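You operate a simulated robot arm through the tools that you are given. There is no shell and no other tool.

You run a simulated robot arm. Do the job below in one go: nothing can be reset, and whatever is moved stays where it is left.

Task
Release the emergency stop, open the blue clamp, reset and jog the film on to 3.5 m.

It is judged by the outcome, as a careful person would: the job done as asked, and still so three seconds after it is handed in. It fails if anything else is knocked over, pushed out of place, dropped, spilled or broken.

Robot
A 6-joint arm with a fingered hand, fixed in place. Base frame: the origin is on the floor under the middle of its stand, x ahead of it, y to its left, z up. Lengths are in m, angles in degrees, forces in N, time in s.
With the tool pointing down near the work surface it reaches from about 0.54 to 0.94 m from the base axis. Its first joint turns from -166.0 to 166.0 degrees. Payload 5 kg.
Tool frame: the origin (TCP) lies between the finger pads and is the grasp point; the fingertips stand 0.036 m ahead of it; z points along the fingers, y is the line along which they close. The gripper opens to 0.12 m; its body begins 0.042 m behind the TCP. The gripper is a hand of 4 fingers: y runs from the thumb to the fingers, the wrist lies at [-0.019, -0.123, -0.211] in the tool frame.
Orientation is that of the tool frame in the base frame, as a unit quaternion [x, y, z, w]. With the fingers straight down and the wrist toward the robot, the tool's x, y and z point along [0, 1, 0], [1, 0, 0] and [0, 0, -1] of the base frame.

Tools
- The arm moves only by the tool jog_arm. Its argument "motion" is one flat list of numbers, 6 for each row, row after row: the turn, a rotation vector about the base's x, y, z in degrees, then the shift along the base's x, y, z in m. In form: [wx, wy, wz, tx, ty, tz, wx, wy, wz, tx, ty, tz, ...]. A call has 1 to 20 rows; each row shifts and turns the commanded pose from where the row before left it. Each row takes 0.2 s and may step no farther than 0.05 m and 8.6 degrees from the row before; otherwise, the whole call is refused. A pose out of reach is approached as far as the arm can. The call stops where the force on the tool passes 40 N (or 10 N more than at its start, if that is more) or the arm is blocked; 0.2 s more then pass. In this call time passes only in rows, and 0.2 s behind the last. It gives the time, the measured TCP pose, the force on the tool (base axes), the opening and the grip force at its end, in the units of the frame above (readings bear some noise), with the torque about the TCP (base axes, N m) and any sound that the robot's microphone picked up.
- Cameras (640 x 400 px; columns grow to the right, rows downward): "scene" is fixed at [0.3999, -0.4901, 1.8631]; the picture's right is [-0.94, 0.35, 0.00], its down [0.33, 0.87, -0.36] and it looks along [-0.13, -0.34, -0.93] (base axes); focal length 297 px, centre (320, 200). "wrist" rides on the gripper at [0.072, -0.101, -0.142] in the tool frame; the picture's right is [-0.79, 0.29, -0.54], its down [-0.56, -0.70, 0.44] and it looks along [-0.25, 0.65, 0.71] (tool axes); focal length 280 px, centre (320, 200). There is no depth. A picture from a camera that has moved, and an enlarged one, comes with that camera's place and axes in the base frame and with its lens. The place of the scene camera against the robot may be out by one fixed shift of up to 0.012 m in any direction.
- capture(camera): a new picture of that camera. No time passes.
- move_column(by): slides the trunk up (or, below 0, down) by that many m; the arm rides with it, the base frame stays. It gives what a move gives, with no picture.
- set_fingers(index, middle, ring, thumb_bend, thumb_turn): sets how far each is bent, from 0 (flat) to 1 (curled in); at 0.3 the hand is open as for a grip, at 0.7 the pads meet at the TCP. One left out holds its place. A second passes; each finger stops where it meets its share of the squeeze, and holds until it gets a number again. It is the only way to open and close the hand. It gives what a move gives, with no picture; readings hold the bend of each and the force on the fingers (four entries, about 0 where the hand has none), thumb and palm. thumb_turn goes from beside the hand (0) to across from the fingers (1), as for a grip.
- enlarge(camera, box): a new picture of the part [left, top, right, bottom] of that camera's present view, enlarged. No time passes.
- close_job(): hands the job in; it is judged then, once.

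Places have to be worked out from the pictures, the camera data and where the tool is seen. Open the gripper and draw the arm clear of the work before you hand the job in, unless the task says otherwise.

The tools are called after ">>>" as name(argument=value, ...) on one line, values as JSON. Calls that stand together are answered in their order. jog_arm: Moves the arm, as the interface text tells. Its arguments: {"type":"object","properties":{"motion":{"type":"array","items":{"type":"number"}}},"required":["motion"]} The other tools are called the same way: move_column (by) moves the trunk up or down; set_fingers (index, middle, ring, thumb_bend, thumb_turn) moves the fingers one by one; capture (camera) takes a picture; enlarge (camera, box) takes an enlarged picture of a part of a camera's view; close_job () hands the job in.

At the start:

```text
clock: 0.0
position: [0.2257, -0.6798, 1.5392]
tool_rot: [0.707, 0.708, -0.001, 0.0]
ft_force: [-0.3, 0.1, 0.6]
moment: [0.01, -0.01, 0.01]
opening: 0.1198
finger_force: 0.1
shape: jaw
bend: [0.3, 0.3, 0.3, 0.3, 0.98]
finger forces: [0.0, 0.1, 0.0, 0.0, 0.0, 0.0]
trunk travel left (down, up): [-0.763, 0.077]
```

scene: 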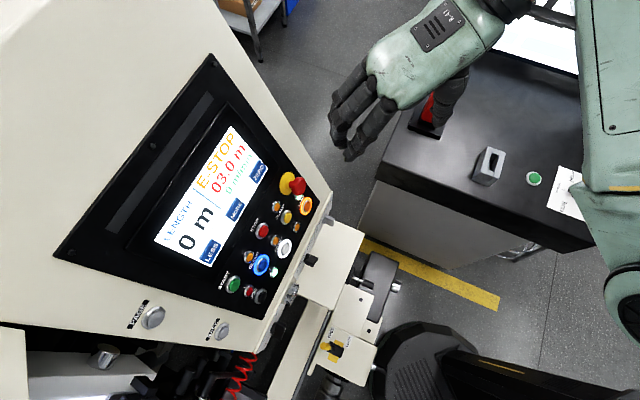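
wrist: 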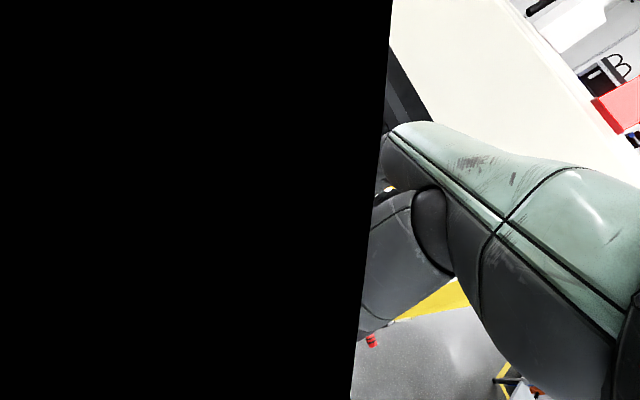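

The scene shows a film machine panel with a display showing E-STOP, and several buttons. I'll enlarge the panel to read the labels before moving.

>>> enlarge(camera="scene", box=[200, 150, 340, 310])

>>> enlarge(camera="scene", box=[100, 100, 280, 280])

>>> enlarge(camera="scene", box=[80, 240, 280, 400])

>>> enlarge(camera="scene", box=[260, 200, 460, 400])

>>> enlarge(camera="scene", box=[380, 20, 640, 260])

```text
2.50 times, centred on (270, 230) of scene
camera zoom: at [0.3999, -0.4901, 1.8631], right [-0.94, 0.35, 0.0], down [0.33, 0.87, -0.36], along [-0.13, -0.34, -0.93], focal length 742 px, centre (445, 125)
```

zoom: 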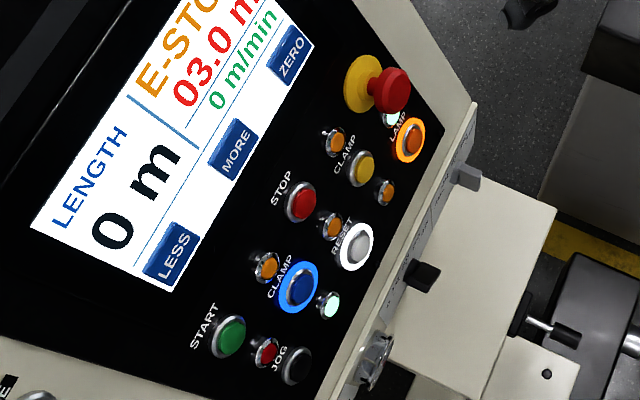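

```text
2.22 times, centred on (190, 190) of scene
camera zoom: at [0.3999, -0.4901, 1.8631], right [-0.94, 0.35, 0.0], down [0.33, 0.87, -0.36], along [-0.13, -0.34, -0.93], focal length 660 px, centre (609, 222)
```

zoom: 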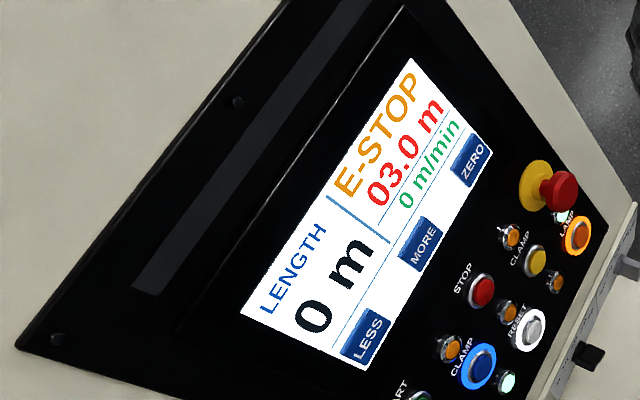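

```text
2.50 times, centred on (180, 320) of scene
camera zoom: at [0.3999, -0.4901, 1.8631], right [-0.94, 0.35, 0.0], down [0.33, 0.87, -0.36], along [-0.13, -0.34, -0.93], focal length 742 px, centre (670, -100)
```

zoom: 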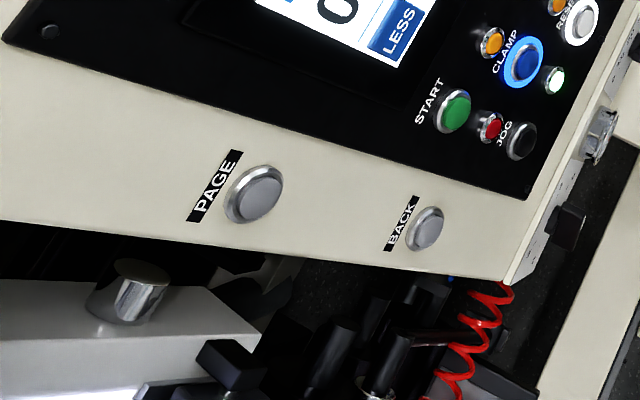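

```text
2.00 times, centred on (360, 300) of scene
camera zoom: at [0.3999, -0.4901, 1.8631], right [-0.94, 0.35, 0.0], down [0.33, 0.87, -0.36], along [-0.13, -0.34, -0.93], focal length 594 px, centre (240, 0)
```

zoom: 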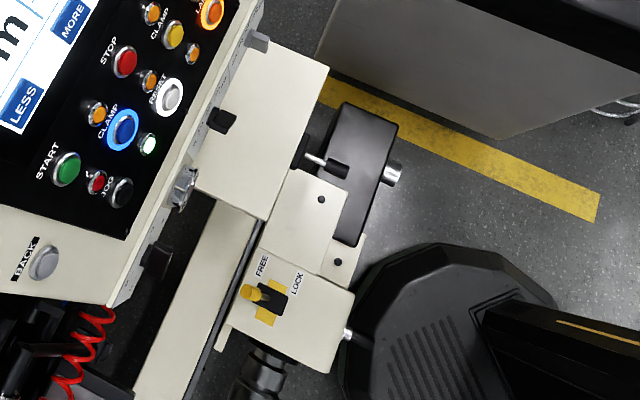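

```text
1.67 times, centred on (510, 140) of scene
camera zoom: at [0.3999, -0.4901, 1.8631], right [-0.94, 0.35, 0.0], down [0.33, 0.87, -0.36], along [-0.13, -0.34, -0.93], focal length 495 px, centre (3, 300)
```

zoom: 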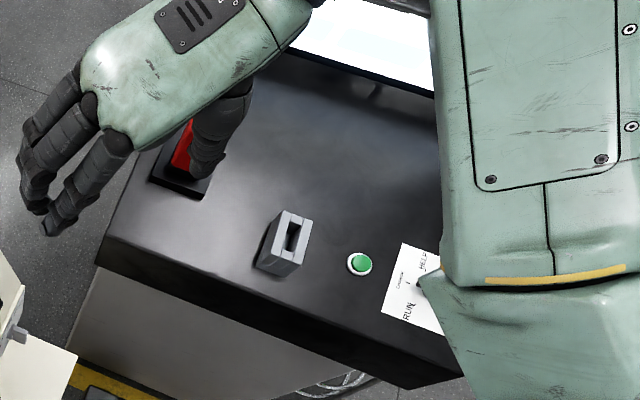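

The panel has an E-stop mushroom, blue and yellow CLAMP, RESET, STOP, START and JOG buttons. I'll zoom in further on the labels, the screen, the lever and the card.

>>> enlarge(camera="scene", box=[260, 165, 330, 225])

>>> enlarge(camera="scene", box=[220, 215, 310, 310])

>>> enlarge(camera="scene", box=[280, 230, 350, 300])

>>> enlarge(camera="scene", box=[530, 150, 600, 230])

>>> enlarge(camera="scene", box=[150, 120, 270, 270])

>>> enlarge(camera="scene", box=[300, 310, 400, 400])

```text
6.67 times, centred on (295, 195) of scene
camera zoom: at [0.3999, -0.4901, 1.8631], right [-0.94, 0.35, 0.0], down [0.33, 0.87, -0.36], along [-0.13, -0.34, -0.93], focal length 1980 px, centre (487, 233)
```

zoom: 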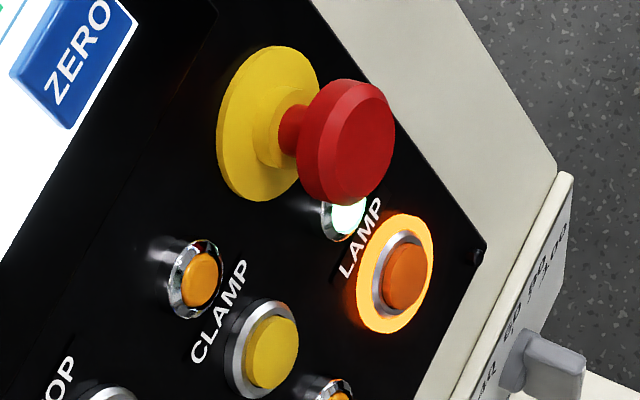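

```text
4.21 times, centred on (265, 262) of scene
camera zoom: at [0.3999, -0.4901, 1.8631], right [-0.94, 0.35, 0.0], down [0.33, 0.87, -0.36], along [-0.13, -0.34, -0.93], focal length 1250 px, centre (552, -63)
```

zoom: 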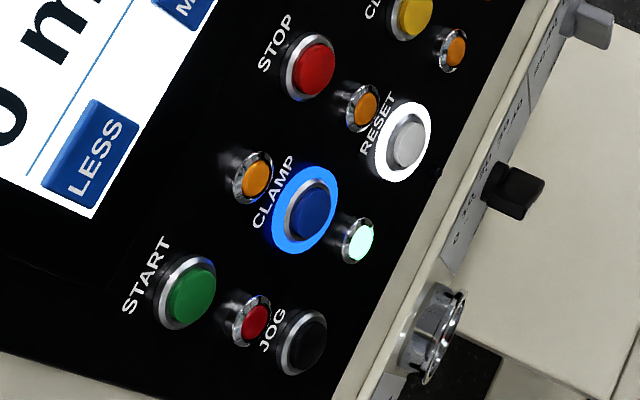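

```text
5.71 times, centred on (315, 265) of scene
camera zoom: at [0.3999, -0.4901, 1.8631], right [-0.94, 0.35, 0.0], down [0.33, 0.87, -0.36], along [-0.13, -0.34, -0.93], focal length 1697 px, centre (349, -171)
```

zoom: 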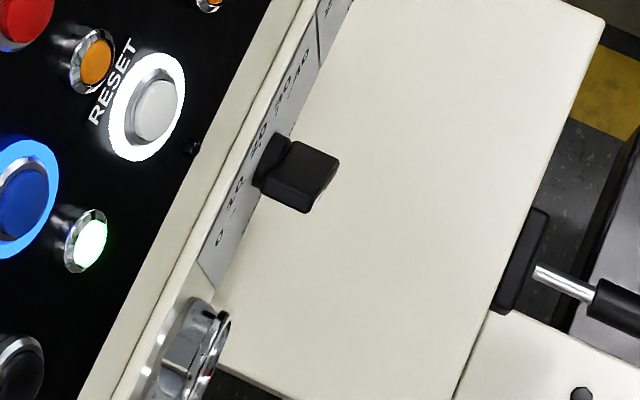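

```text
5.00 times, centred on (565, 190) of scene
camera zoom: at [0.3999, -0.4901, 1.8631], right [-0.94, 0.35, 0.0], down [0.33, 0.87, -0.36], along [-0.13, -0.34, -0.93], focal length 1485 px, centre (-905, 250)
```

zoom: 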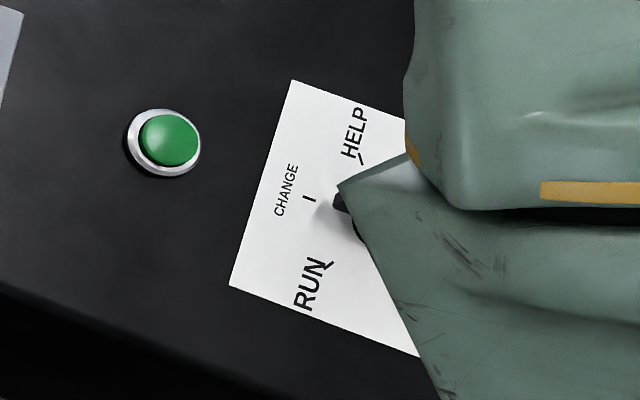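

```text
2.67 times, centred on (210, 195) of scene
camera zoom: at [0.3999, -0.4901, 1.8631], right [-0.94, 0.35, 0.0], down [0.33, 0.87, -0.36], along [-0.13, -0.34, -0.93], focal length 792 px, centre (613, 213)
```

zoom: 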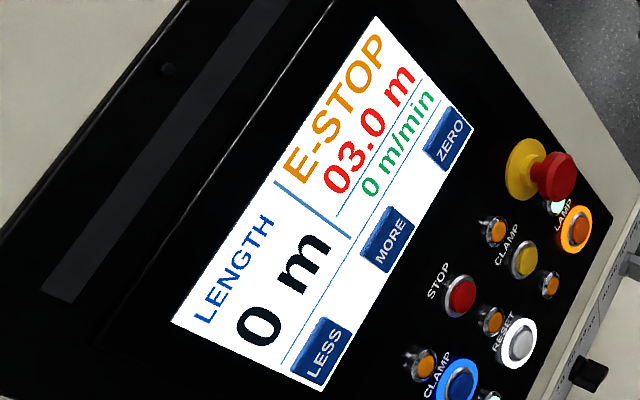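

```text
4.44 times, centred on (350, 355) of scene
camera zoom: at [0.3999, -0.4901, 1.8631], right [-0.94, 0.35, 0.0], down [0.33, 0.87, -0.36], along [-0.13, -0.34, -0.93], focal length 1320 px, centre (187, -489)
```

zoom: 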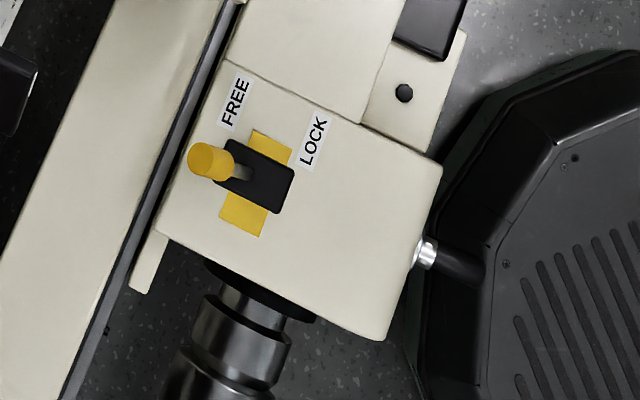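

The labels are clear: red/yellow E-stop at the panel's upper right, blue CLAMP lit, white RESET lit, black JOG at lower left. The counter seems to be "03.0 m". I'll turn the hand a little toward the panel to get a useful wrist view for triangulation.

>>> jog_arm(motion=[0, 0, -8, 0, 0, 0, 0, 0, -8, 0, 0, 0, 0, 0, -8, 0, 0, 0])

>>> capture(camera="wrist")

>>> capture(camera="scene")

```text
clock: 0.8
position: [0.2276, -0.6906, 1.5415]
tool_rot: [0.839, 0.543, 0.0, 0.0]
ft_force: [-0.4, 0.3, -0.2]
moment: [-0.01, 0.0, 0.02]
opening: 0.1199
finger_force: 0.0
shape: jaw
bend: [0.3, 0.3, 0.3, 0.3, 0.98]
finger forces: [0.0, 0.1, 0.0, 0.1, 0.0, 0.1]
out of reach, approached as far as the arm can: row 1, 2
trunk travel left (down, up): [-0.763, 0.077]
```

```text
taken
camera wrist: at [0.1641, -0.5837, 1.6837], right [-0.06, -0.84, 0.54], down [-0.87, -0.23, -0.44], along [0.49, -0.5, -0.71], focal length 280 px, centre (320, 200)
```

wrist: 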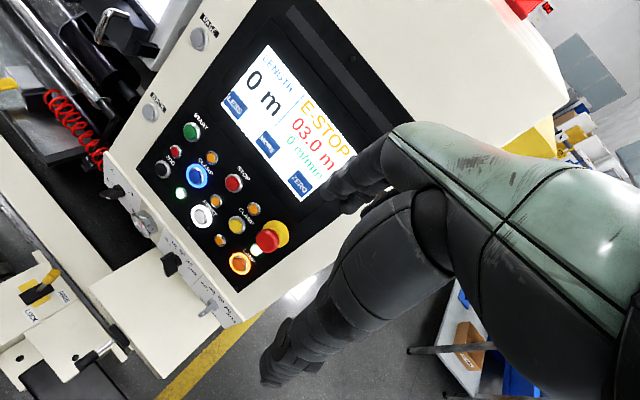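

```text
taken
```

scene: 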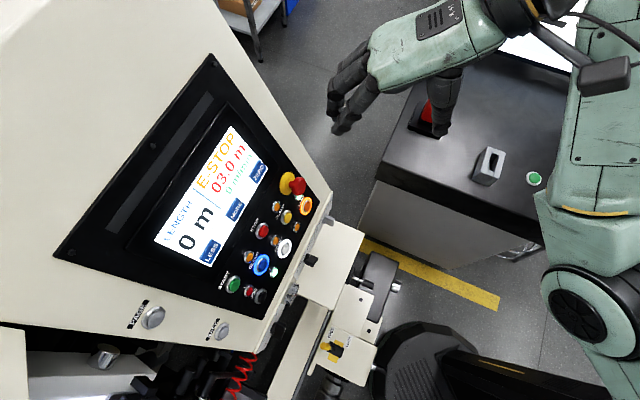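

The wrist now sees the whole panel. I'll enlarge both views to measure pixel positions of the controls and triangulate the panel.

>>> enlarge(camera="wrist", box=[130, 100, 330, 300])

>>> enlarge(camera="scene", box=[200, 160, 330, 310])

>>> enlarge(camera="wrist", box=[220, 200, 300, 280])

```text
2.00 times, centred on (230, 200) of wrist
camera zoom: at [0.1641, -0.5837, 1.6837], right [-0.06, -0.84, 0.54], down [-0.87, -0.23, -0.44], along [0.49, -0.5, -0.71], focal length 561 px, centre (500, 200)
```

zoom: 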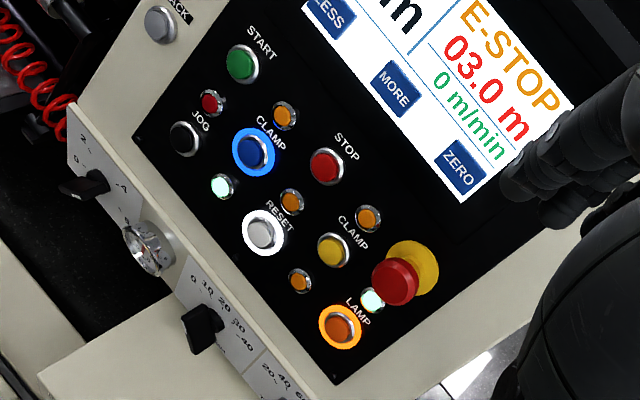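

```text
2.67 times, centred on (265, 235) of scene
camera zoom: at [0.3999, -0.4901, 1.8631], right [-0.94, 0.35, 0.0], down [0.33, 0.87, -0.36], along [-0.13, -0.34, -0.93], focal length 792 px, centre (467, 107)
```

zoom: 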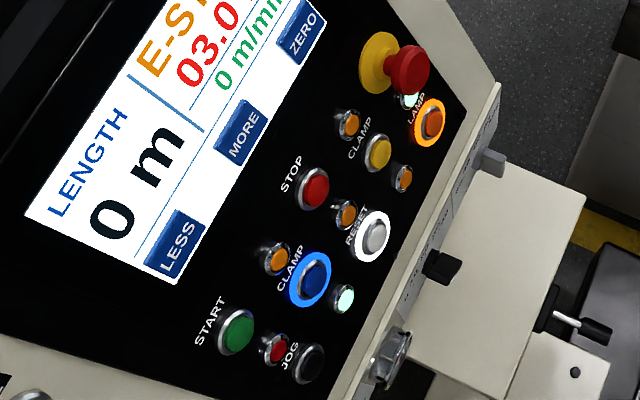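

```text
5.00 times, centred on (260, 240) of wrist
camera zoom: at [0.1641, -0.5837, 1.6837], right [-0.06, -0.84, 0.54], down [-0.87, -0.23, -0.44], along [0.49, -0.5, -0.71], focal length 1402 px, centre (620, 0)
```

zoom: 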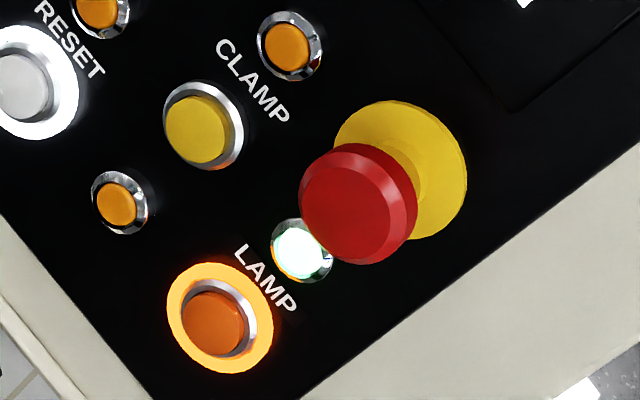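

The panel sits roughly around (0.45, -0.7, 1.2), facing the robot and tilted up. I'll shift the hand to the side and turn it to face the panel, which gives a second wrist view for accurate triangulation in the arm's own frame.

>>> jog_arm(motion=[0, 0, -3.9, 0.0045, 0.038, -0.008, 0, 0, -3.9, 0.0045, 0.038, -0.008, 0, 0, -3.9, 0.0045, 0.038, -0.008, 0, 0, -3.9, 0.0045, 0.038, -0.008, 0, 0, -3.9, 0.0045, 0.038, -0.008, 0, 0, 0, 0, 0, 0])

>>> capture(camera="wrist")

>>> enlarge(camera="wrist", box=[160, 100, 400, 280])

```text
clock: 2.2
position: [0.2941, -0.6764, 1.4873]
tool_rot: [0.919, 0.394, 0.002, 0.001]
ft_force: [0.5, 0.3, -0.3]
moment: [-0.03, -0.04, 0.02]
opening: 0.1197
finger_force: 0.0
shape: jaw
bend: [0.3, 0.3, 0.3, 0.3, 0.98]
finger forces: [0.0, 0.0, 0.0, 0.1, 0.0, 0.1]
out of reach, approached as far as the arm can: row 1, 2, 3, 4, 5
trunk travel left (down, up): [-0.763, 0.077]
```

```text
taken
camera wrist: at [0.2696, -0.5537, 1.6286], right [-0.34, -0.77, 0.54], down [-0.89, 0.08, -0.45], along [0.3, -0.63, -0.71], focal length 280 px, centre (320, 200)
```

wrist: 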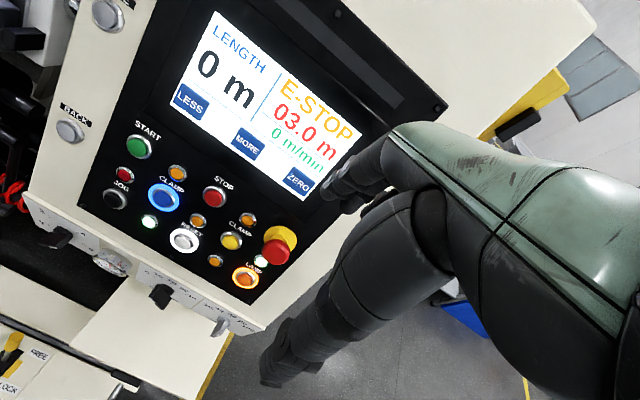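

```text
2.22 times, centred on (280, 190) of wrist
camera zoom: at [0.2696, -0.5537, 1.6286], right [-0.34, -0.77, 0.54], down [-0.89, 0.08, -0.45], along [0.3, -0.63, -0.71], focal length 623 px, centre (409, 222)
```

zoom: 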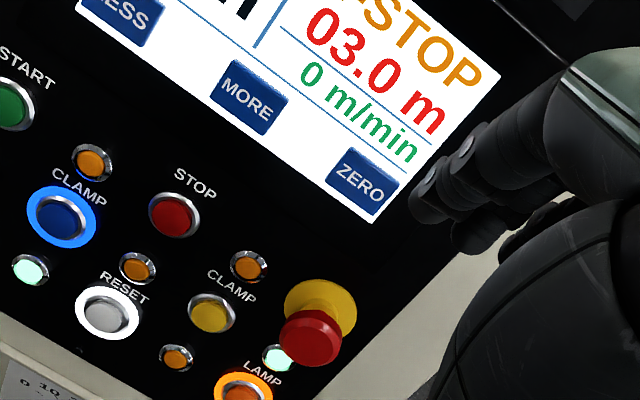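

Triangulation puts blue CLAMP near (0.492, -0.643, 1.176) and STOP near (0.460, -0.702, 1.231), but the panel tilt is still uncertain. I'll pitch the hand to face the panel from about 0.2 m off it while lowering, which also gives a wide-baseline view.

>>> jog_arm(motion=[-5.25, -5.36, 0, -0.003, 0.012, -0.0235, -5.25, -5.36, 0, -0.003, 0.012, -0.0235, -5.25, -5.36, 0, -0.003, 0.012, -0.0235, -5.25, -5.36, 0, -0.003, 0.012, -0.0235])

>>> capture(camera="wrist")

>>> capture(camera="scene")

```text
clock: 3.2
position: [0.2847, -0.6262, 1.3937]
tool_rot: [0.887, 0.381, 0.098, 0.241]
ft_force: [0.0, 0.6, -0.3]
moment: [-0.02, 0.01, -0.05]
opening: 0.1196
finger_force: 0.1
shape: jaw
bend: [0.3, 0.3, 0.3, 0.3, 0.98]
finger forces: [0.0, 0.0, 0.0, 0.0, 0.0, 0.1]
trunk travel left (down, up): [-0.763, 0.077]
```

```text
taken
camera wrist: at [0.2186, -0.4634, 1.464], right [-0.56, -0.55, 0.62], down [-0.67, -0.15, -0.73], along [0.49, -0.82, -0.29], focal length 280 px, centre (320, 200)
```

wrist: 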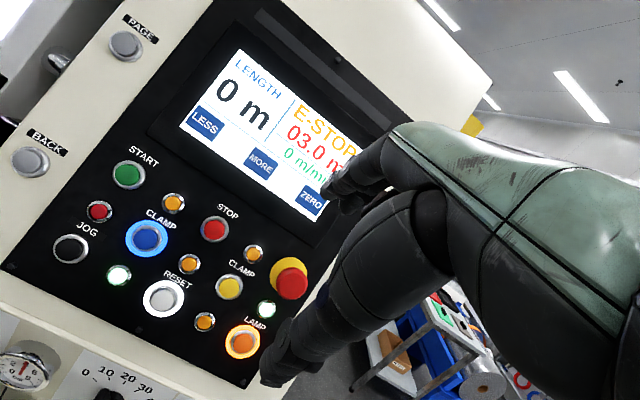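

```text
taken
```

scene: 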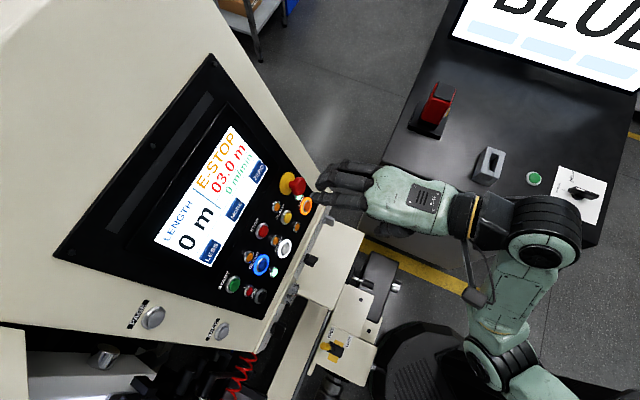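

The pose is now within reach, and a desk monitor showing text has come into view. I'll read it and enlarge the panel in the new wrist view.

>>> enlarge(camera="scene", box=[440, 0, 640, 110])

>>> enlarge(camera="scene", box=[540, 150, 620, 240])

>>> enlarge(camera="wrist", box=[30, 130, 330, 370])

>>> enlarge(camera="wrist", box=[200, 200, 340, 340])

```text
3.20 times, centred on (540, 55) of scene
camera zoom: at [0.3999, -0.4901, 1.8631], right [-0.94, 0.35, 0.0], down [0.33, 0.87, -0.36], along [-0.13, -0.34, -0.93], focal length 950 px, centre (-384, 664)
```

zoom: 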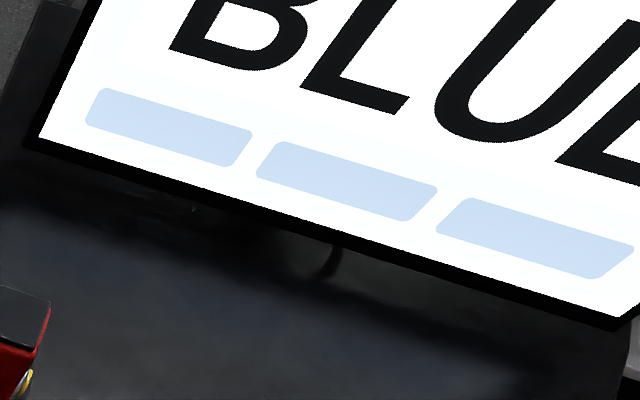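

```text
4.44 times, centred on (580, 195) of scene
camera zoom: at [0.3999, -0.4901, 1.8631], right [-0.94, 0.35, 0.0], down [0.33, 0.87, -0.36], along [-0.13, -0.34, -0.93], focal length 1320 px, centre (-836, 222)
```

zoom: 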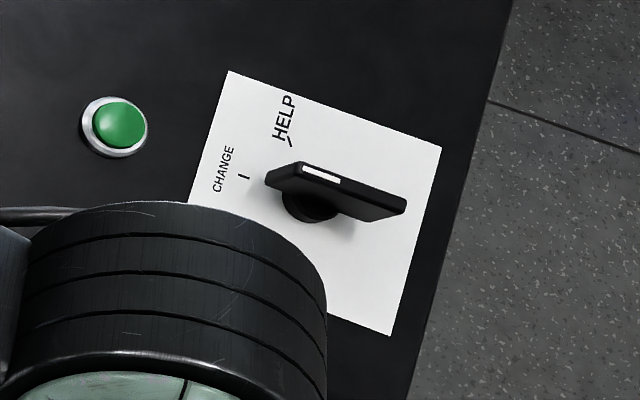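

```text
1.67 times, centred on (180, 250) of wrist
camera zoom: at [0.2186, -0.4634, 1.464], right [-0.56, -0.55, 0.62], down [-0.67, -0.15, -0.73], along [0.49, -0.82, -0.29], focal length 467 px, centre (553, 117)
```

zoom: 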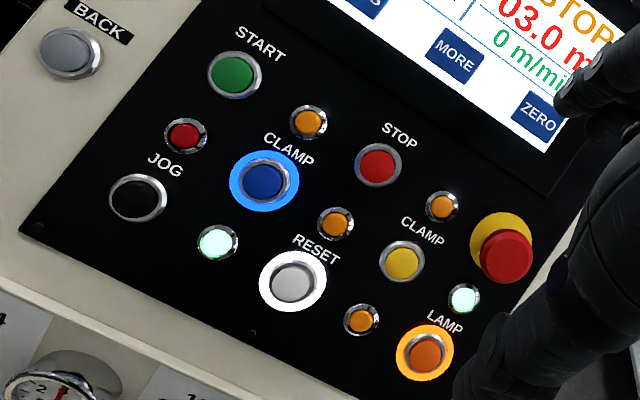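

```text
2.86 times, centred on (270, 270) of wrist
camera zoom: at [0.2186, -0.4634, 1.464], right [-0.56, -0.55, 0.62], down [-0.67, -0.15, -0.73], along [0.49, -0.82, -0.29], focal length 801 px, centre (463, 0)
```

zoom: 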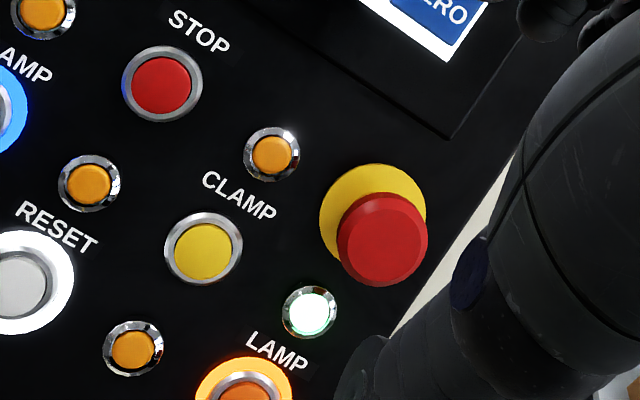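

Triangulating from three wrist views gives a clean grid: the panel normal is about (-0.66, 0.66, 0.35), blue CLAMP is at (0.484, -0.641, 1.188), and the E-stop head centre is at (0.349, -0.766, 1.251). I'll finish pitching the hand square to the panel and move to a standoff in front of the E-stop.

>>> jog_arm(motion=[-5.5, -5.61, 0, -0.0065, -0.0088, -0.0185, -5.5, -5.61, 0, -0.0065, -0.0088, -0.0185, -5.5, -5.61, 0, -0.0065, -0.0088, -0.0185, -5.5, -5.61, 0, -0.0065, -0.0088, -0.0185, -5.5, -5.61, 0, -0.0065, -0.0088, -0.0185, 0, 0, 0, 0, 0, 0])

>>> capture(camera="wrist")

>>> capture(camera="scene")

```text
clock: 4.6
position: [0.2512, -0.672, 1.3005]
tool_rot: [0.756, 0.324, 0.216, 0.526]
ft_force: [0.5, -0.2, -0.1]
moment: [0.01, 0.02, 0.0]
opening: 0.1196
finger_force: 0.1
shape: jaw
bend: [0.3, 0.3, 0.3, 0.3, 0.98]
finger forces: [0.0, 0.0, 0.0, 0.0, 0.0, 0.1]
trunk travel left (down, up): [-0.763, 0.077]
```

```text
taken
camera wrist: at [0.1791, -0.5025, 1.2537], right [-0.84, -0.28, 0.47], down [-0.28, -0.53, -0.8], along [0.47, -0.8, 0.36], focal length 280 px, centre (320, 200)
```

wrist: 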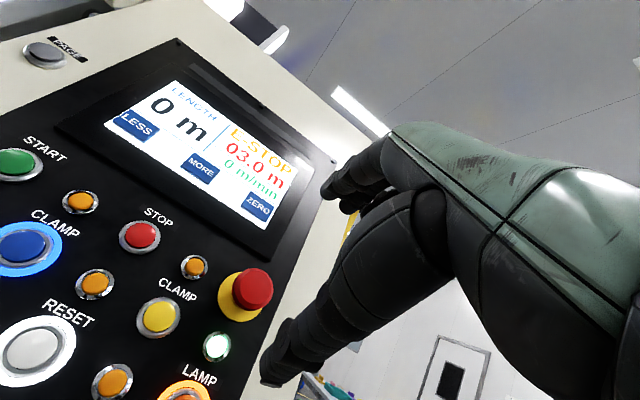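

```text
taken
```

scene: 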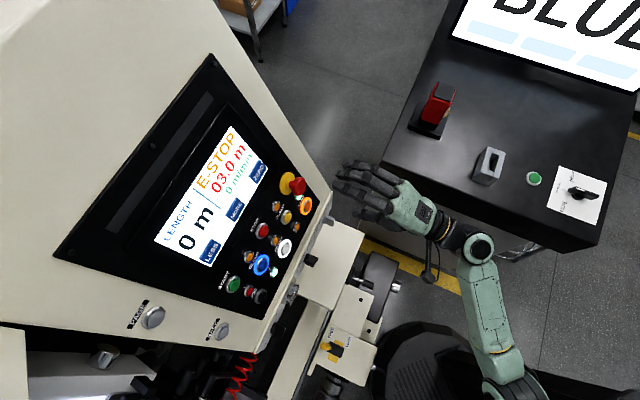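

The orientation is now square to the panel, and the E-stop lands within 1 px of where my model predicts it. I'll part-close the hand so it clears the small lamp beneath the E-stop, then check its shape.

>>> set_fingers(index=0.47, middle=0.47, ring=0.47, thumb_bend=0.47, thumb_turn=1.0)

>>> capture(camera="wrist")

>>> enlarge(camera="scene", box=[260, 130, 460, 290])

```text
clock: 5.6
position: [0.251, -0.6711, 1.3007]
tool_rot: [0.756, 0.325, 0.216, 0.526]
ft_force: [-0.3, 0.6, 0.5]
moment: [0.01, 0.0, 0.02]
opening: 0.0739
finger_force: 0.0
shape: fingers
bend: [0.47, 0.47, 0.47, 0.47, 1.0]
finger forces: [0.0, 0.1, 0.1, 0.1, 0.0, 0.1]
trunk travel left (down, up): [-0.763, 0.077]
```

```text
taken
camera wrist: at [0.1792, -0.5025, 1.2541], right [-0.84, -0.28, 0.47], down [-0.28, -0.53, -0.8], along [0.47, -0.8, 0.36], focal length 280 px, centre (320, 200)
```

wrist: 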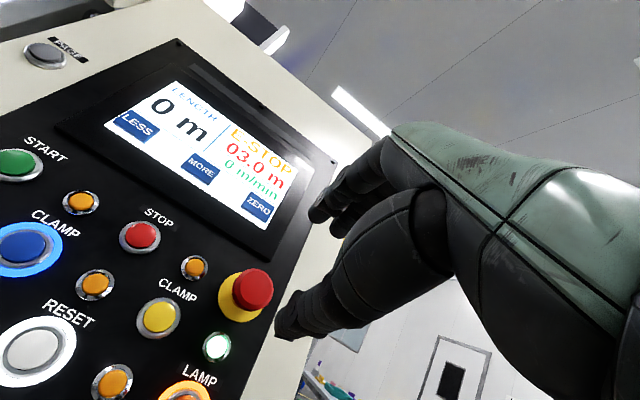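

```text
2.50 times, centred on (360, 210) of scene
camera zoom: at [0.3999, -0.4901, 1.8631], right [-0.94, 0.35, 0.0], down [0.33, 0.87, -0.36], along [-0.13, -0.34, -0.93], focal length 742 px, centre (220, 175)
```

zoom: 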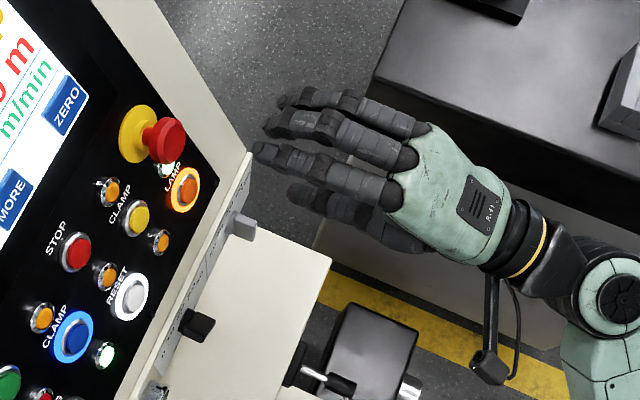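

The hand's fingers oppose the thumb around the TCP, with an opening of about 0.074 m. I'll narrow it slightly more so the fingers clear the screen bezel above the E-stop, then advance half the distance straight along the tool axis.

>>> set_fingers(index=0.53, middle=0.53, ring=0.5, thumb_bend=0.53)

>>> jog_arm(motion=[0, 0, 0, 0.012, -0.0115, -0.0061, 0, 0, 0, 0.012, -0.0115, -0.0061, 0, 0, 0, 0.012, -0.0115, -0.0061, 0, 0, 0, 0.012, -0.0115, -0.0061, 0, 0, 0, 0, 0, 0])

>>> capture(camera="wrist")

>>> enlarge(camera="scene", box=[260, 130, 400, 250])

```text
clock: 6.6
position: [0.2518, -0.6723, 1.2997]
tool_rot: [0.756, 0.324, 0.216, 0.526]
ft_force: [0.3, 1.2, -0.1]
moment: [-0.02, 0.0, -0.01]
opening: 0.0558
finger_force: 0.0
shape: fingers
bend: [0.53, 0.53, 0.5, 0.53, 1.0]
finger forces: [0.0, 0.1, 0.1, 0.0, 0.0, 0.0]
trunk travel left (down, up): [-0.763, 0.077]
```

```text
clock: 7.8
position: [0.2984, -0.7207, 1.2787]
tool_rot: [0.755, 0.325, 0.217, 0.526]
ft_force: [-0.2, 0.2, 0.1]
moment: [0.0, 0.01, -0.01]
opening: 0.0556
finger_force: 0.1
shape: fingers
bend: [0.53, 0.53, 0.5, 0.53, 1.0]
finger forces: [0.0, 0.0, 0.0, 0.0, 0.0, 0.1]
trunk travel left (down, up): [-0.763, 0.077]
```

```text
taken
camera wrist: at [0.2259, -0.5516, 1.232], right [-0.84, -0.28, 0.47], down [-0.28, -0.53, -0.8], along [0.47, -0.8, 0.36], focal length 280 px, centre (320, 200)
```

wrist: 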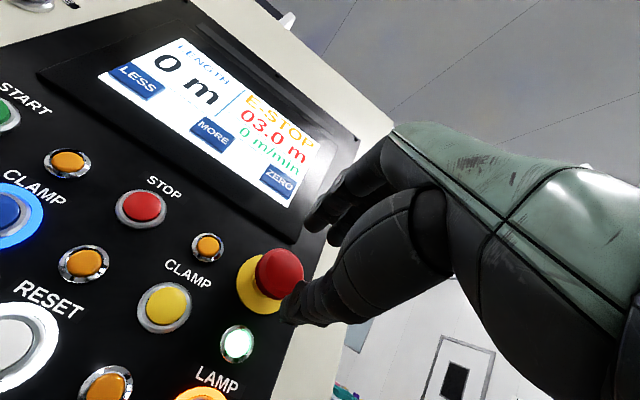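

```text
3.33 times, centred on (330, 190) of scene
camera zoom: at [0.3999, -0.4901, 1.8631], right [-0.94, 0.35, 0.0], down [0.33, 0.87, -0.36], along [-0.13, -0.34, -0.93], focal length 990 px, centre (287, 233)
```

zoom: 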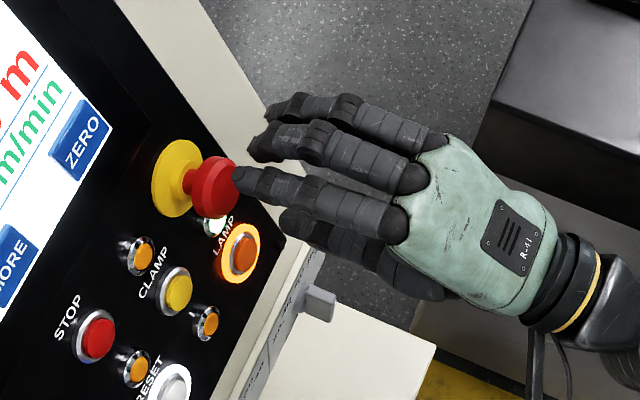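

The TCP axis passes within 3 mm of the E-stop head centre. I'll correct that offset and advance 40 mm more, watching the force.

>>> jog_arm(motion=[0, 0, 0, 0.0094, -0.0078, -0.0054, 0, 0, 0, 0.0094, -0.0078, -0.0054, 0, 0, 0, 0.0094, -0.0078, -0.0054, 0, 0, 0, 0, 0, 0])

>>> capture(camera="wrist")

>>> enlarge(camera="scene", box=[260, 140, 360, 230])

>>> enlarge(camera="wrist", box=[220, 160, 380, 340])

```text
clock: 8.8
position: [0.3275, -0.7428, 1.2623]
tool_rot: [0.756, 0.325, 0.217, 0.526]
ft_force: [-0.4, -0.2, 0.1]
moment: [-0.01, 0.01, 0.03]
opening: 0.0557
finger_force: 0.0
shape: fingers
bend: [0.53, 0.53, 0.5, 0.53, 1.0]
finger forces: [0.1, 0.0, 0.1, 0.0, 0.0, 0.0]
trunk travel left (down, up): [-0.763, 0.077]
```

```text
taken
camera wrist: at [0.2553, -0.5735, 1.2154], right [-0.84, -0.28, 0.47], down [-0.28, -0.53, -0.8], along [0.47, -0.8, 0.36], focal length 280 px, centre (320, 200)
```

wrist: 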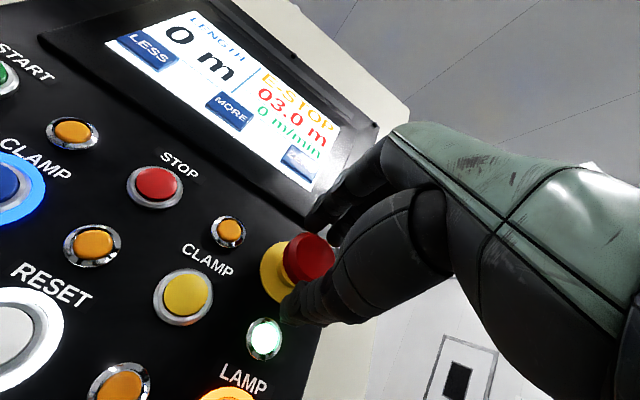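

```text
4.44 times, centred on (310, 185) of scene
camera zoom: at [0.3999, -0.4901, 1.8631], right [-0.94, 0.35, 0.0], down [0.33, 0.87, -0.36], along [-0.13, -0.34, -0.93], focal length 1320 px, centre (364, 267)
```

zoom: 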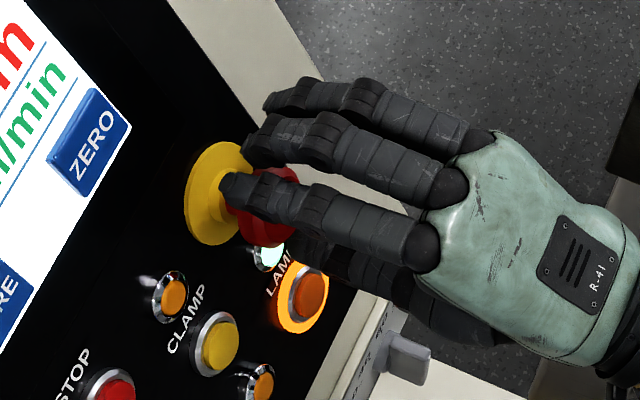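

```text
2.22 times, centred on (300, 250) of wrist
camera zoom: at [0.2553, -0.5735, 1.2154], right [-0.84, -0.28, 0.47], down [-0.28, -0.53, -0.8], along [0.47, -0.8, 0.36], focal length 623 px, centre (364, 89)
```

zoom: 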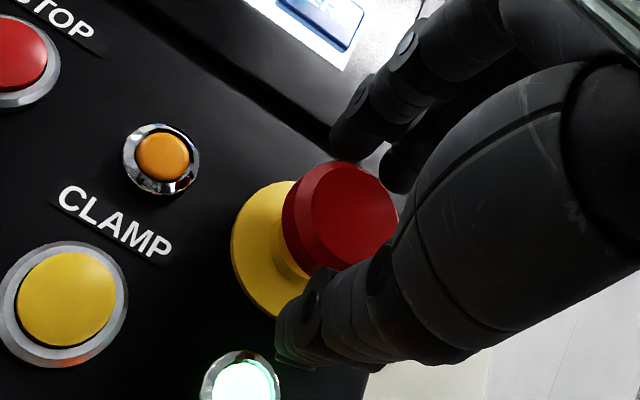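

The head lies between the index/middle fingers and the thumb, with the TCP about 33 mm short of it. I'll advance the last 15 mm and close the index, middle and thumb on it.

>>> jog_arm(motion=[0, 0, 0, 0.0033, -0.0033, -0.0018, 0, 0, 0, 0.0033, -0.0033, -0.0018, 0, 0, 0, 0.0033, -0.0033, -0.0018, 0, 0, 0, 0, 0, 0])

>>> set_fingers(index=0.7, middle=0.7, thumb_bend=0.7)

>>> enlarge(camera="scene", box=[260, 140, 360, 230])

>>> enlarge(camera="wrist", box=[220, 160, 380, 340])

```text
clock: 9.8
position: [0.3384, -0.7531, 1.2562]
tool_rot: [0.756, 0.325, 0.216, 0.525]
ft_force: [0.1, -0.1, -0.7]
moment: [0.0, -0.01, -0.02]
opening: 0.0558
finger_force: 0.0
shape: fingers
bend: [0.53, 0.53, 0.5, 0.53, 1.0]
finger forces: [0.0, 0.0, 0.0, 0.1, 0.0, 0.0]
trunk travel left (down, up): [-0.763, 0.077]
```

```text
clock: 10.8
position: [0.3384, -0.7543, 1.2563]
tool_rot: [0.756, 0.325, 0.216, 0.526]
ft_force: [2.6, -5.1, 6.2]
moment: [-0.04, -0.1, -0.06]
opening: 0.0359
finger_force: 13.9
shape: fingers
bend: [0.58, 0.65, 0.5, 0.63, 1.0]
finger forces: [11.2, 6.9, 0.0, 0.0, 10.0, 0.0]
trunk travel left (down, up): [-0.763, 0.077]
```

```text
4.44 times, centred on (310, 185) of scene
camera zoom: at [0.3999, -0.4901, 1.8631], right [-0.94, 0.35, 0.0], down [0.33, 0.87, -0.36], along [-0.13, -0.34, -0.93], focal length 1320 px, centre (364, 267)
```

zoom: 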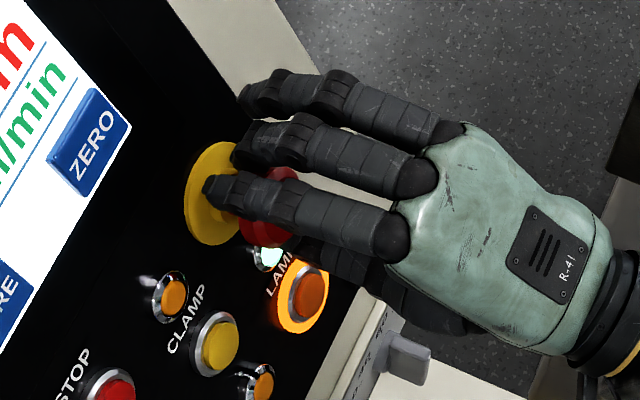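

```text
2.22 times, centred on (300, 250) of wrist
camera zoom: at [0.2651, -0.5846, 1.2103], right [-0.84, -0.28, 0.47], down [-0.28, -0.53, -0.8], along [0.47, -0.8, 0.36], focal length 623 px, centre (364, 89)
```

zoom: 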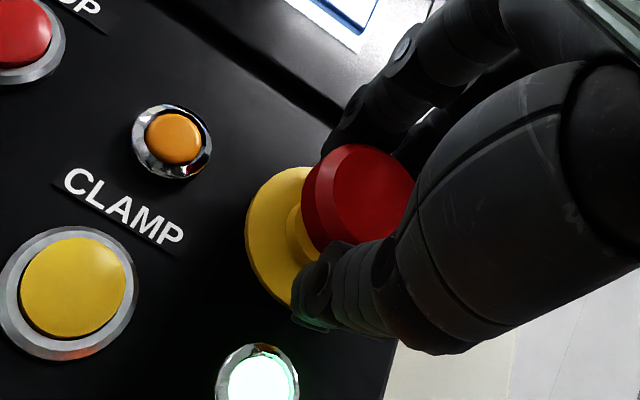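

The E-stop head is held (index 11 N, middle 7 N, thumb 10 N), with the TCP on its axis. I'll twist it clockwise as seen from the front, about the tool axis, and check the screen.

>>> jog_arm(motion=[4.0, -3.93, -2.12, 0, 0, 0, 4.0, -3.93, -2.12, 0, 0, 0, 4.0, -3.93, -2.12, 0, 0, 0, 4.0, -3.93, -2.12, 0, 0, 0])

>>> enlarge(camera="scene", box=[200, 120, 360, 240])

>>> capture(camera="wrist")

```text
clock: 11.8
position: [0.3407, -0.752, 1.2572]
tool_rot: [0.807, 0.161, 0.321, 0.47]
ft_force: [11.2, 1.9, 9.3]
moment: [-0.42, 0.16, 0.46]
opening: 0.0343
finger_force: 15.4
shape: fingers
bend: [0.59, 0.64, 0.5, 0.63, 1.0]
finger forces: [15.5, 6.6, 0.0, 0.0, 8.4, 0.1]
trunk travel left (down, up): [-0.763, 0.077]
```

```text
3.33 times, centred on (280, 180) of scene
camera zoom: at [0.3999, -0.4901, 1.8631], right [-0.94, 0.35, 0.0], down [0.33, 0.87, -0.36], along [-0.13, -0.34, -0.93], focal length 990 px, centre (453, 267)
```

zoom: 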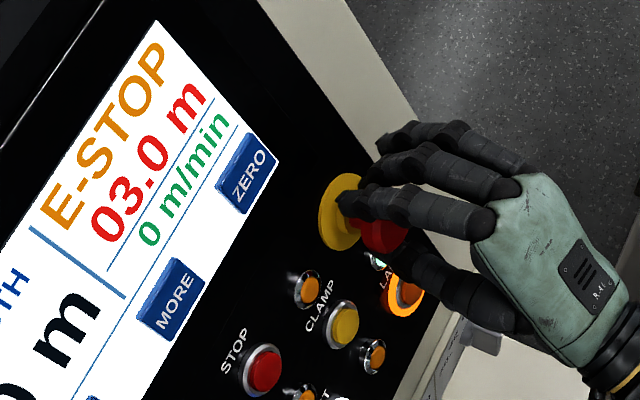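

```text
taken
camera wrist: at [0.3016, -0.566, 1.2457], right [-0.96, -0.24, 0.15], down [-0.09, -0.25, -0.96], along [0.26, -0.94, 0.22], focal length 280 px, centre (320, 200)
```

wrist: 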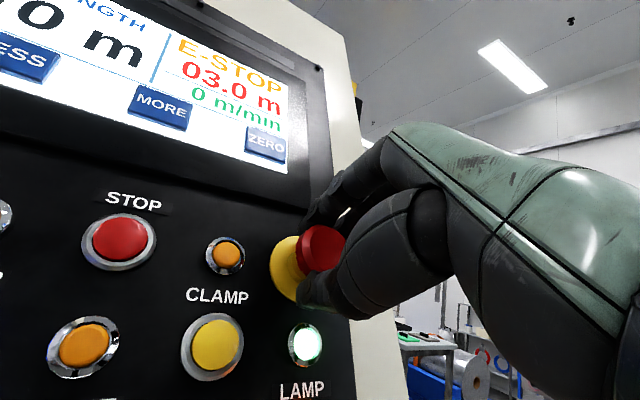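

After 24° the head resists with about 0.55 N·m and the screen still reads E-STOP. I'll continue twisting.

>>> jog_arm(motion=[4.0, -3.93, -2.12, 0, 0, 0, 4.0, -3.93, -2.12, 0, 0, 0, 4.0, -3.93, -2.12, 0, 0, 0, 4.0, -3.93, -2.12, 0, 0, 0])

>>> enlarge(camera="scene", box=[200, 120, 360, 240])

>>> capture(camera="wrist")

```text
clock: 12.8
position: [0.339, -0.7527, 1.2564]
tool_rot: [0.822, -0.01, 0.411, 0.393]
ft_force: [2.4, 0.6, 3.6]
moment: [-0.32, 0.32, 0.27]
opening: 0.0324
finger_force: 14.8
shape: fingers
bend: [0.59, 0.68, 0.5, 0.65, 1.0]
finger forces: [14.9, 2.1, 0.0, 0.1, 12.4, 0.0]
trunk travel left (down, up): [-0.763, 0.077]
heard: click
```

```text
3.33 times, centred on (280, 180) of scene
camera zoom: at [0.3999, -0.4901, 1.8631], right [-0.94, 0.35, 0.0], down [0.33, 0.87, -0.36], along [-0.13, -0.34, -0.93], focal length 990 px, centre (453, 267)
```

zoom: 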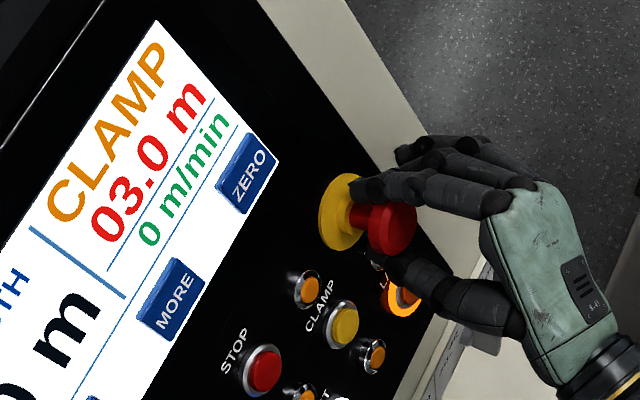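

```text
taken
camera wrist: at [0.3244, -0.5666, 1.2904], right [-0.98, -0.09, -0.16], down [0.16, 0.02, -0.99], along [0.09, -1.0, -0.01], focal length 280 px, centre (320, 200)
```

wrist: 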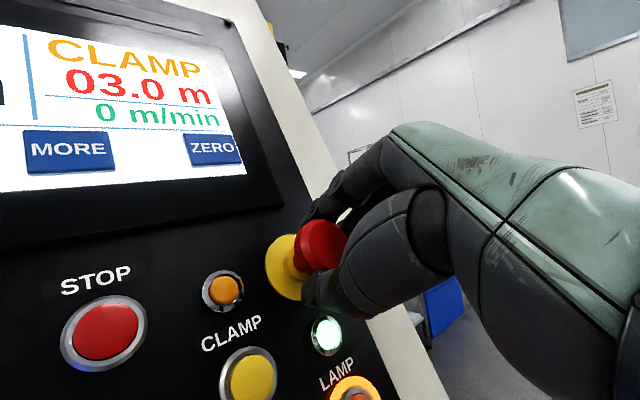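

A click was heard and the screen changed from E-STOP to CLAMP, so the E-stop is released. I'll open the fingers gently and back straight out.

>>> set_fingers(index=0.52, middle=0.52, thumb_bend=0.5)

>>> jog_arm(motion=[0, 0, 0, -0.01, 0.0098, 0.0053, 0, 0, 0, -0.01, 0.0098, 0.0053, 0, 0, 0, -0.0133, 0.0131, 0.0071, 0, 0, 0, -0.0133, 0.0131, 0.0071, 0, 0, 0, -0.0133, 0.0131, 0.0071, 0, 0, 0, -0.0133, 0.0131, 0.0071, 0, 0, 0, 0, 0, 0])

>>> capture(camera="scene")

>>> capture(camera="wrist")

```text
clock: 13.8
position: [0.3373, -0.7523, 1.2544]
tool_rot: [0.823, -0.01, 0.411, 0.393]
ft_force: [0.1, 0.2, -0.4]
moment: [0.0, -0.01, -0.02]
opening: 0.0605
finger_force: 0.0
shape: fingers
bend: [0.52, 0.52, 0.5, 0.5, 1.0]
finger forces: [0.0, 0.0, 0.0, 0.0, 0.0, 0.1]
trunk travel left (down, up): [-0.763, 0.077]
```

```text
clock: 15.4
position: [0.2668, -0.6825, 1.2951]
tool_rot: [0.823, -0.01, 0.411, 0.393]
ft_force: [0.8, -0.8, 0.4]
moment: [0.01, 0.02, -0.02]
opening: 0.0602
finger_force: 0.1
shape: fingers
bend: [0.52, 0.52, 0.5, 0.5, 1.0]
finger forces: [0.0, 0.0, 0.0, 0.0, 0.1, 0.0]
trunk travel left (down, up): [-0.763, 0.077]
```

```text
taken
```

scene: 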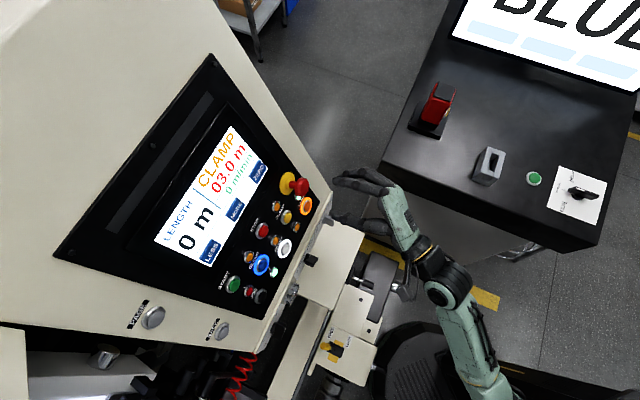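

```text
taken
camera wrist: at [0.2526, -0.4965, 1.3291], right [-0.98, -0.09, -0.16], down [0.16, 0.02, -0.99], along [0.09, -1.0, -0.01], focal length 280 px, centre (320, 200)
```

wrist: 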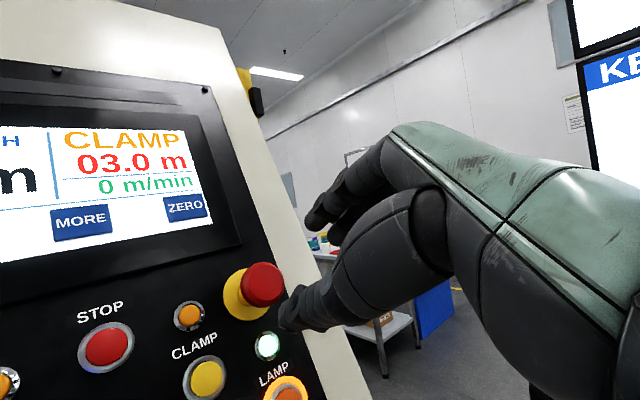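

The E-stop is released and the head stands free. Next I'll rotate the hand back upright and move to a standoff in front of the blue CLAMP button.

>>> jog_arm(motion=[-5.34, 5.24, 2.82, 0.0129, 0.0302, -0.0109, -5.34, 5.24, 2.82, 0.0129, 0.0302, -0.0109, -5.34, 5.24, 2.82, 0.0129, 0.0302, -0.0109, -5.34, 5.24, 2.82, 0.0129, 0.0302, -0.0109, -5.34, 5.24, 2.82, 0.0129, 0.0302, -0.0109, -5.34, 5.24, 2.82, 0.0129, 0.0302, -0.0109, 0, 0, 0, 0, 0, 0])

>>> set_fingers(index=0.1, middle=1.0, ring=1.0, thumb_bend=0.5, thumb_turn=0.3)

>>> capture(camera="wrist")

>>> capture(camera="scene")

```text
clock: 17.0
position: [0.3446, -0.5014, 1.2276]
tool_rot: [0.756, 0.325, 0.216, 0.526]
ft_force: [0.2, 0.1, -1.0]
moment: [-0.02, -0.03, 0.0]
opening: 0.0607
finger_force: 0.0
shape: fingers
bend: [0.52, 0.52, 0.5, 0.5, 1.0]
finger forces: [0.0, 0.0, 0.0, 0.0, 0.0, 0.0]
trunk travel left (down, up): [-0.763, 0.077]
```

```text
clock: 18.0
position: [0.3452, -0.5005, 1.2265]
tool_rot: [0.755, 0.326, 0.217, 0.526]
ft_force: [0.8, 0.6, -0.5]
moment: [0.02, -0.01, -0.01]
opening: 0.1456
finger_force: 0.1
shape: fingers
bend: [0.1, 1.0, 1.0, 0.5, 0.3]
finger forces: [0.0, 0.1, 0.0, 0.1, 0.0, 0.0]
trunk travel left (down, up): [-0.763, 0.077]
```

```text
taken
camera wrist: at [0.2726, -0.3316, 1.1813], right [-0.84, -0.28, 0.47], down [-0.28, -0.53, -0.8], along [0.47, -0.8, 0.36], focal length 280 px, centre (320, 200)
```

wrist: 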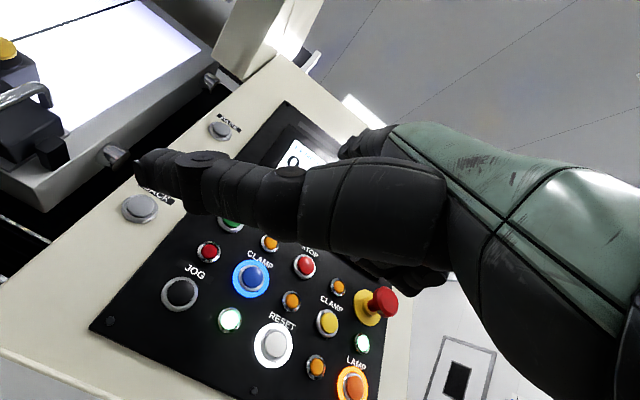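

```text
taken
```

scene: 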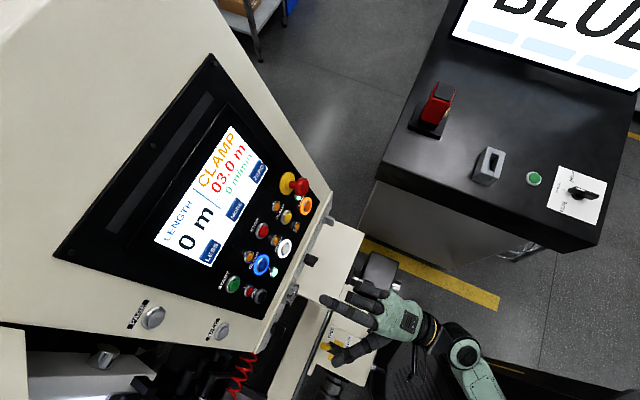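

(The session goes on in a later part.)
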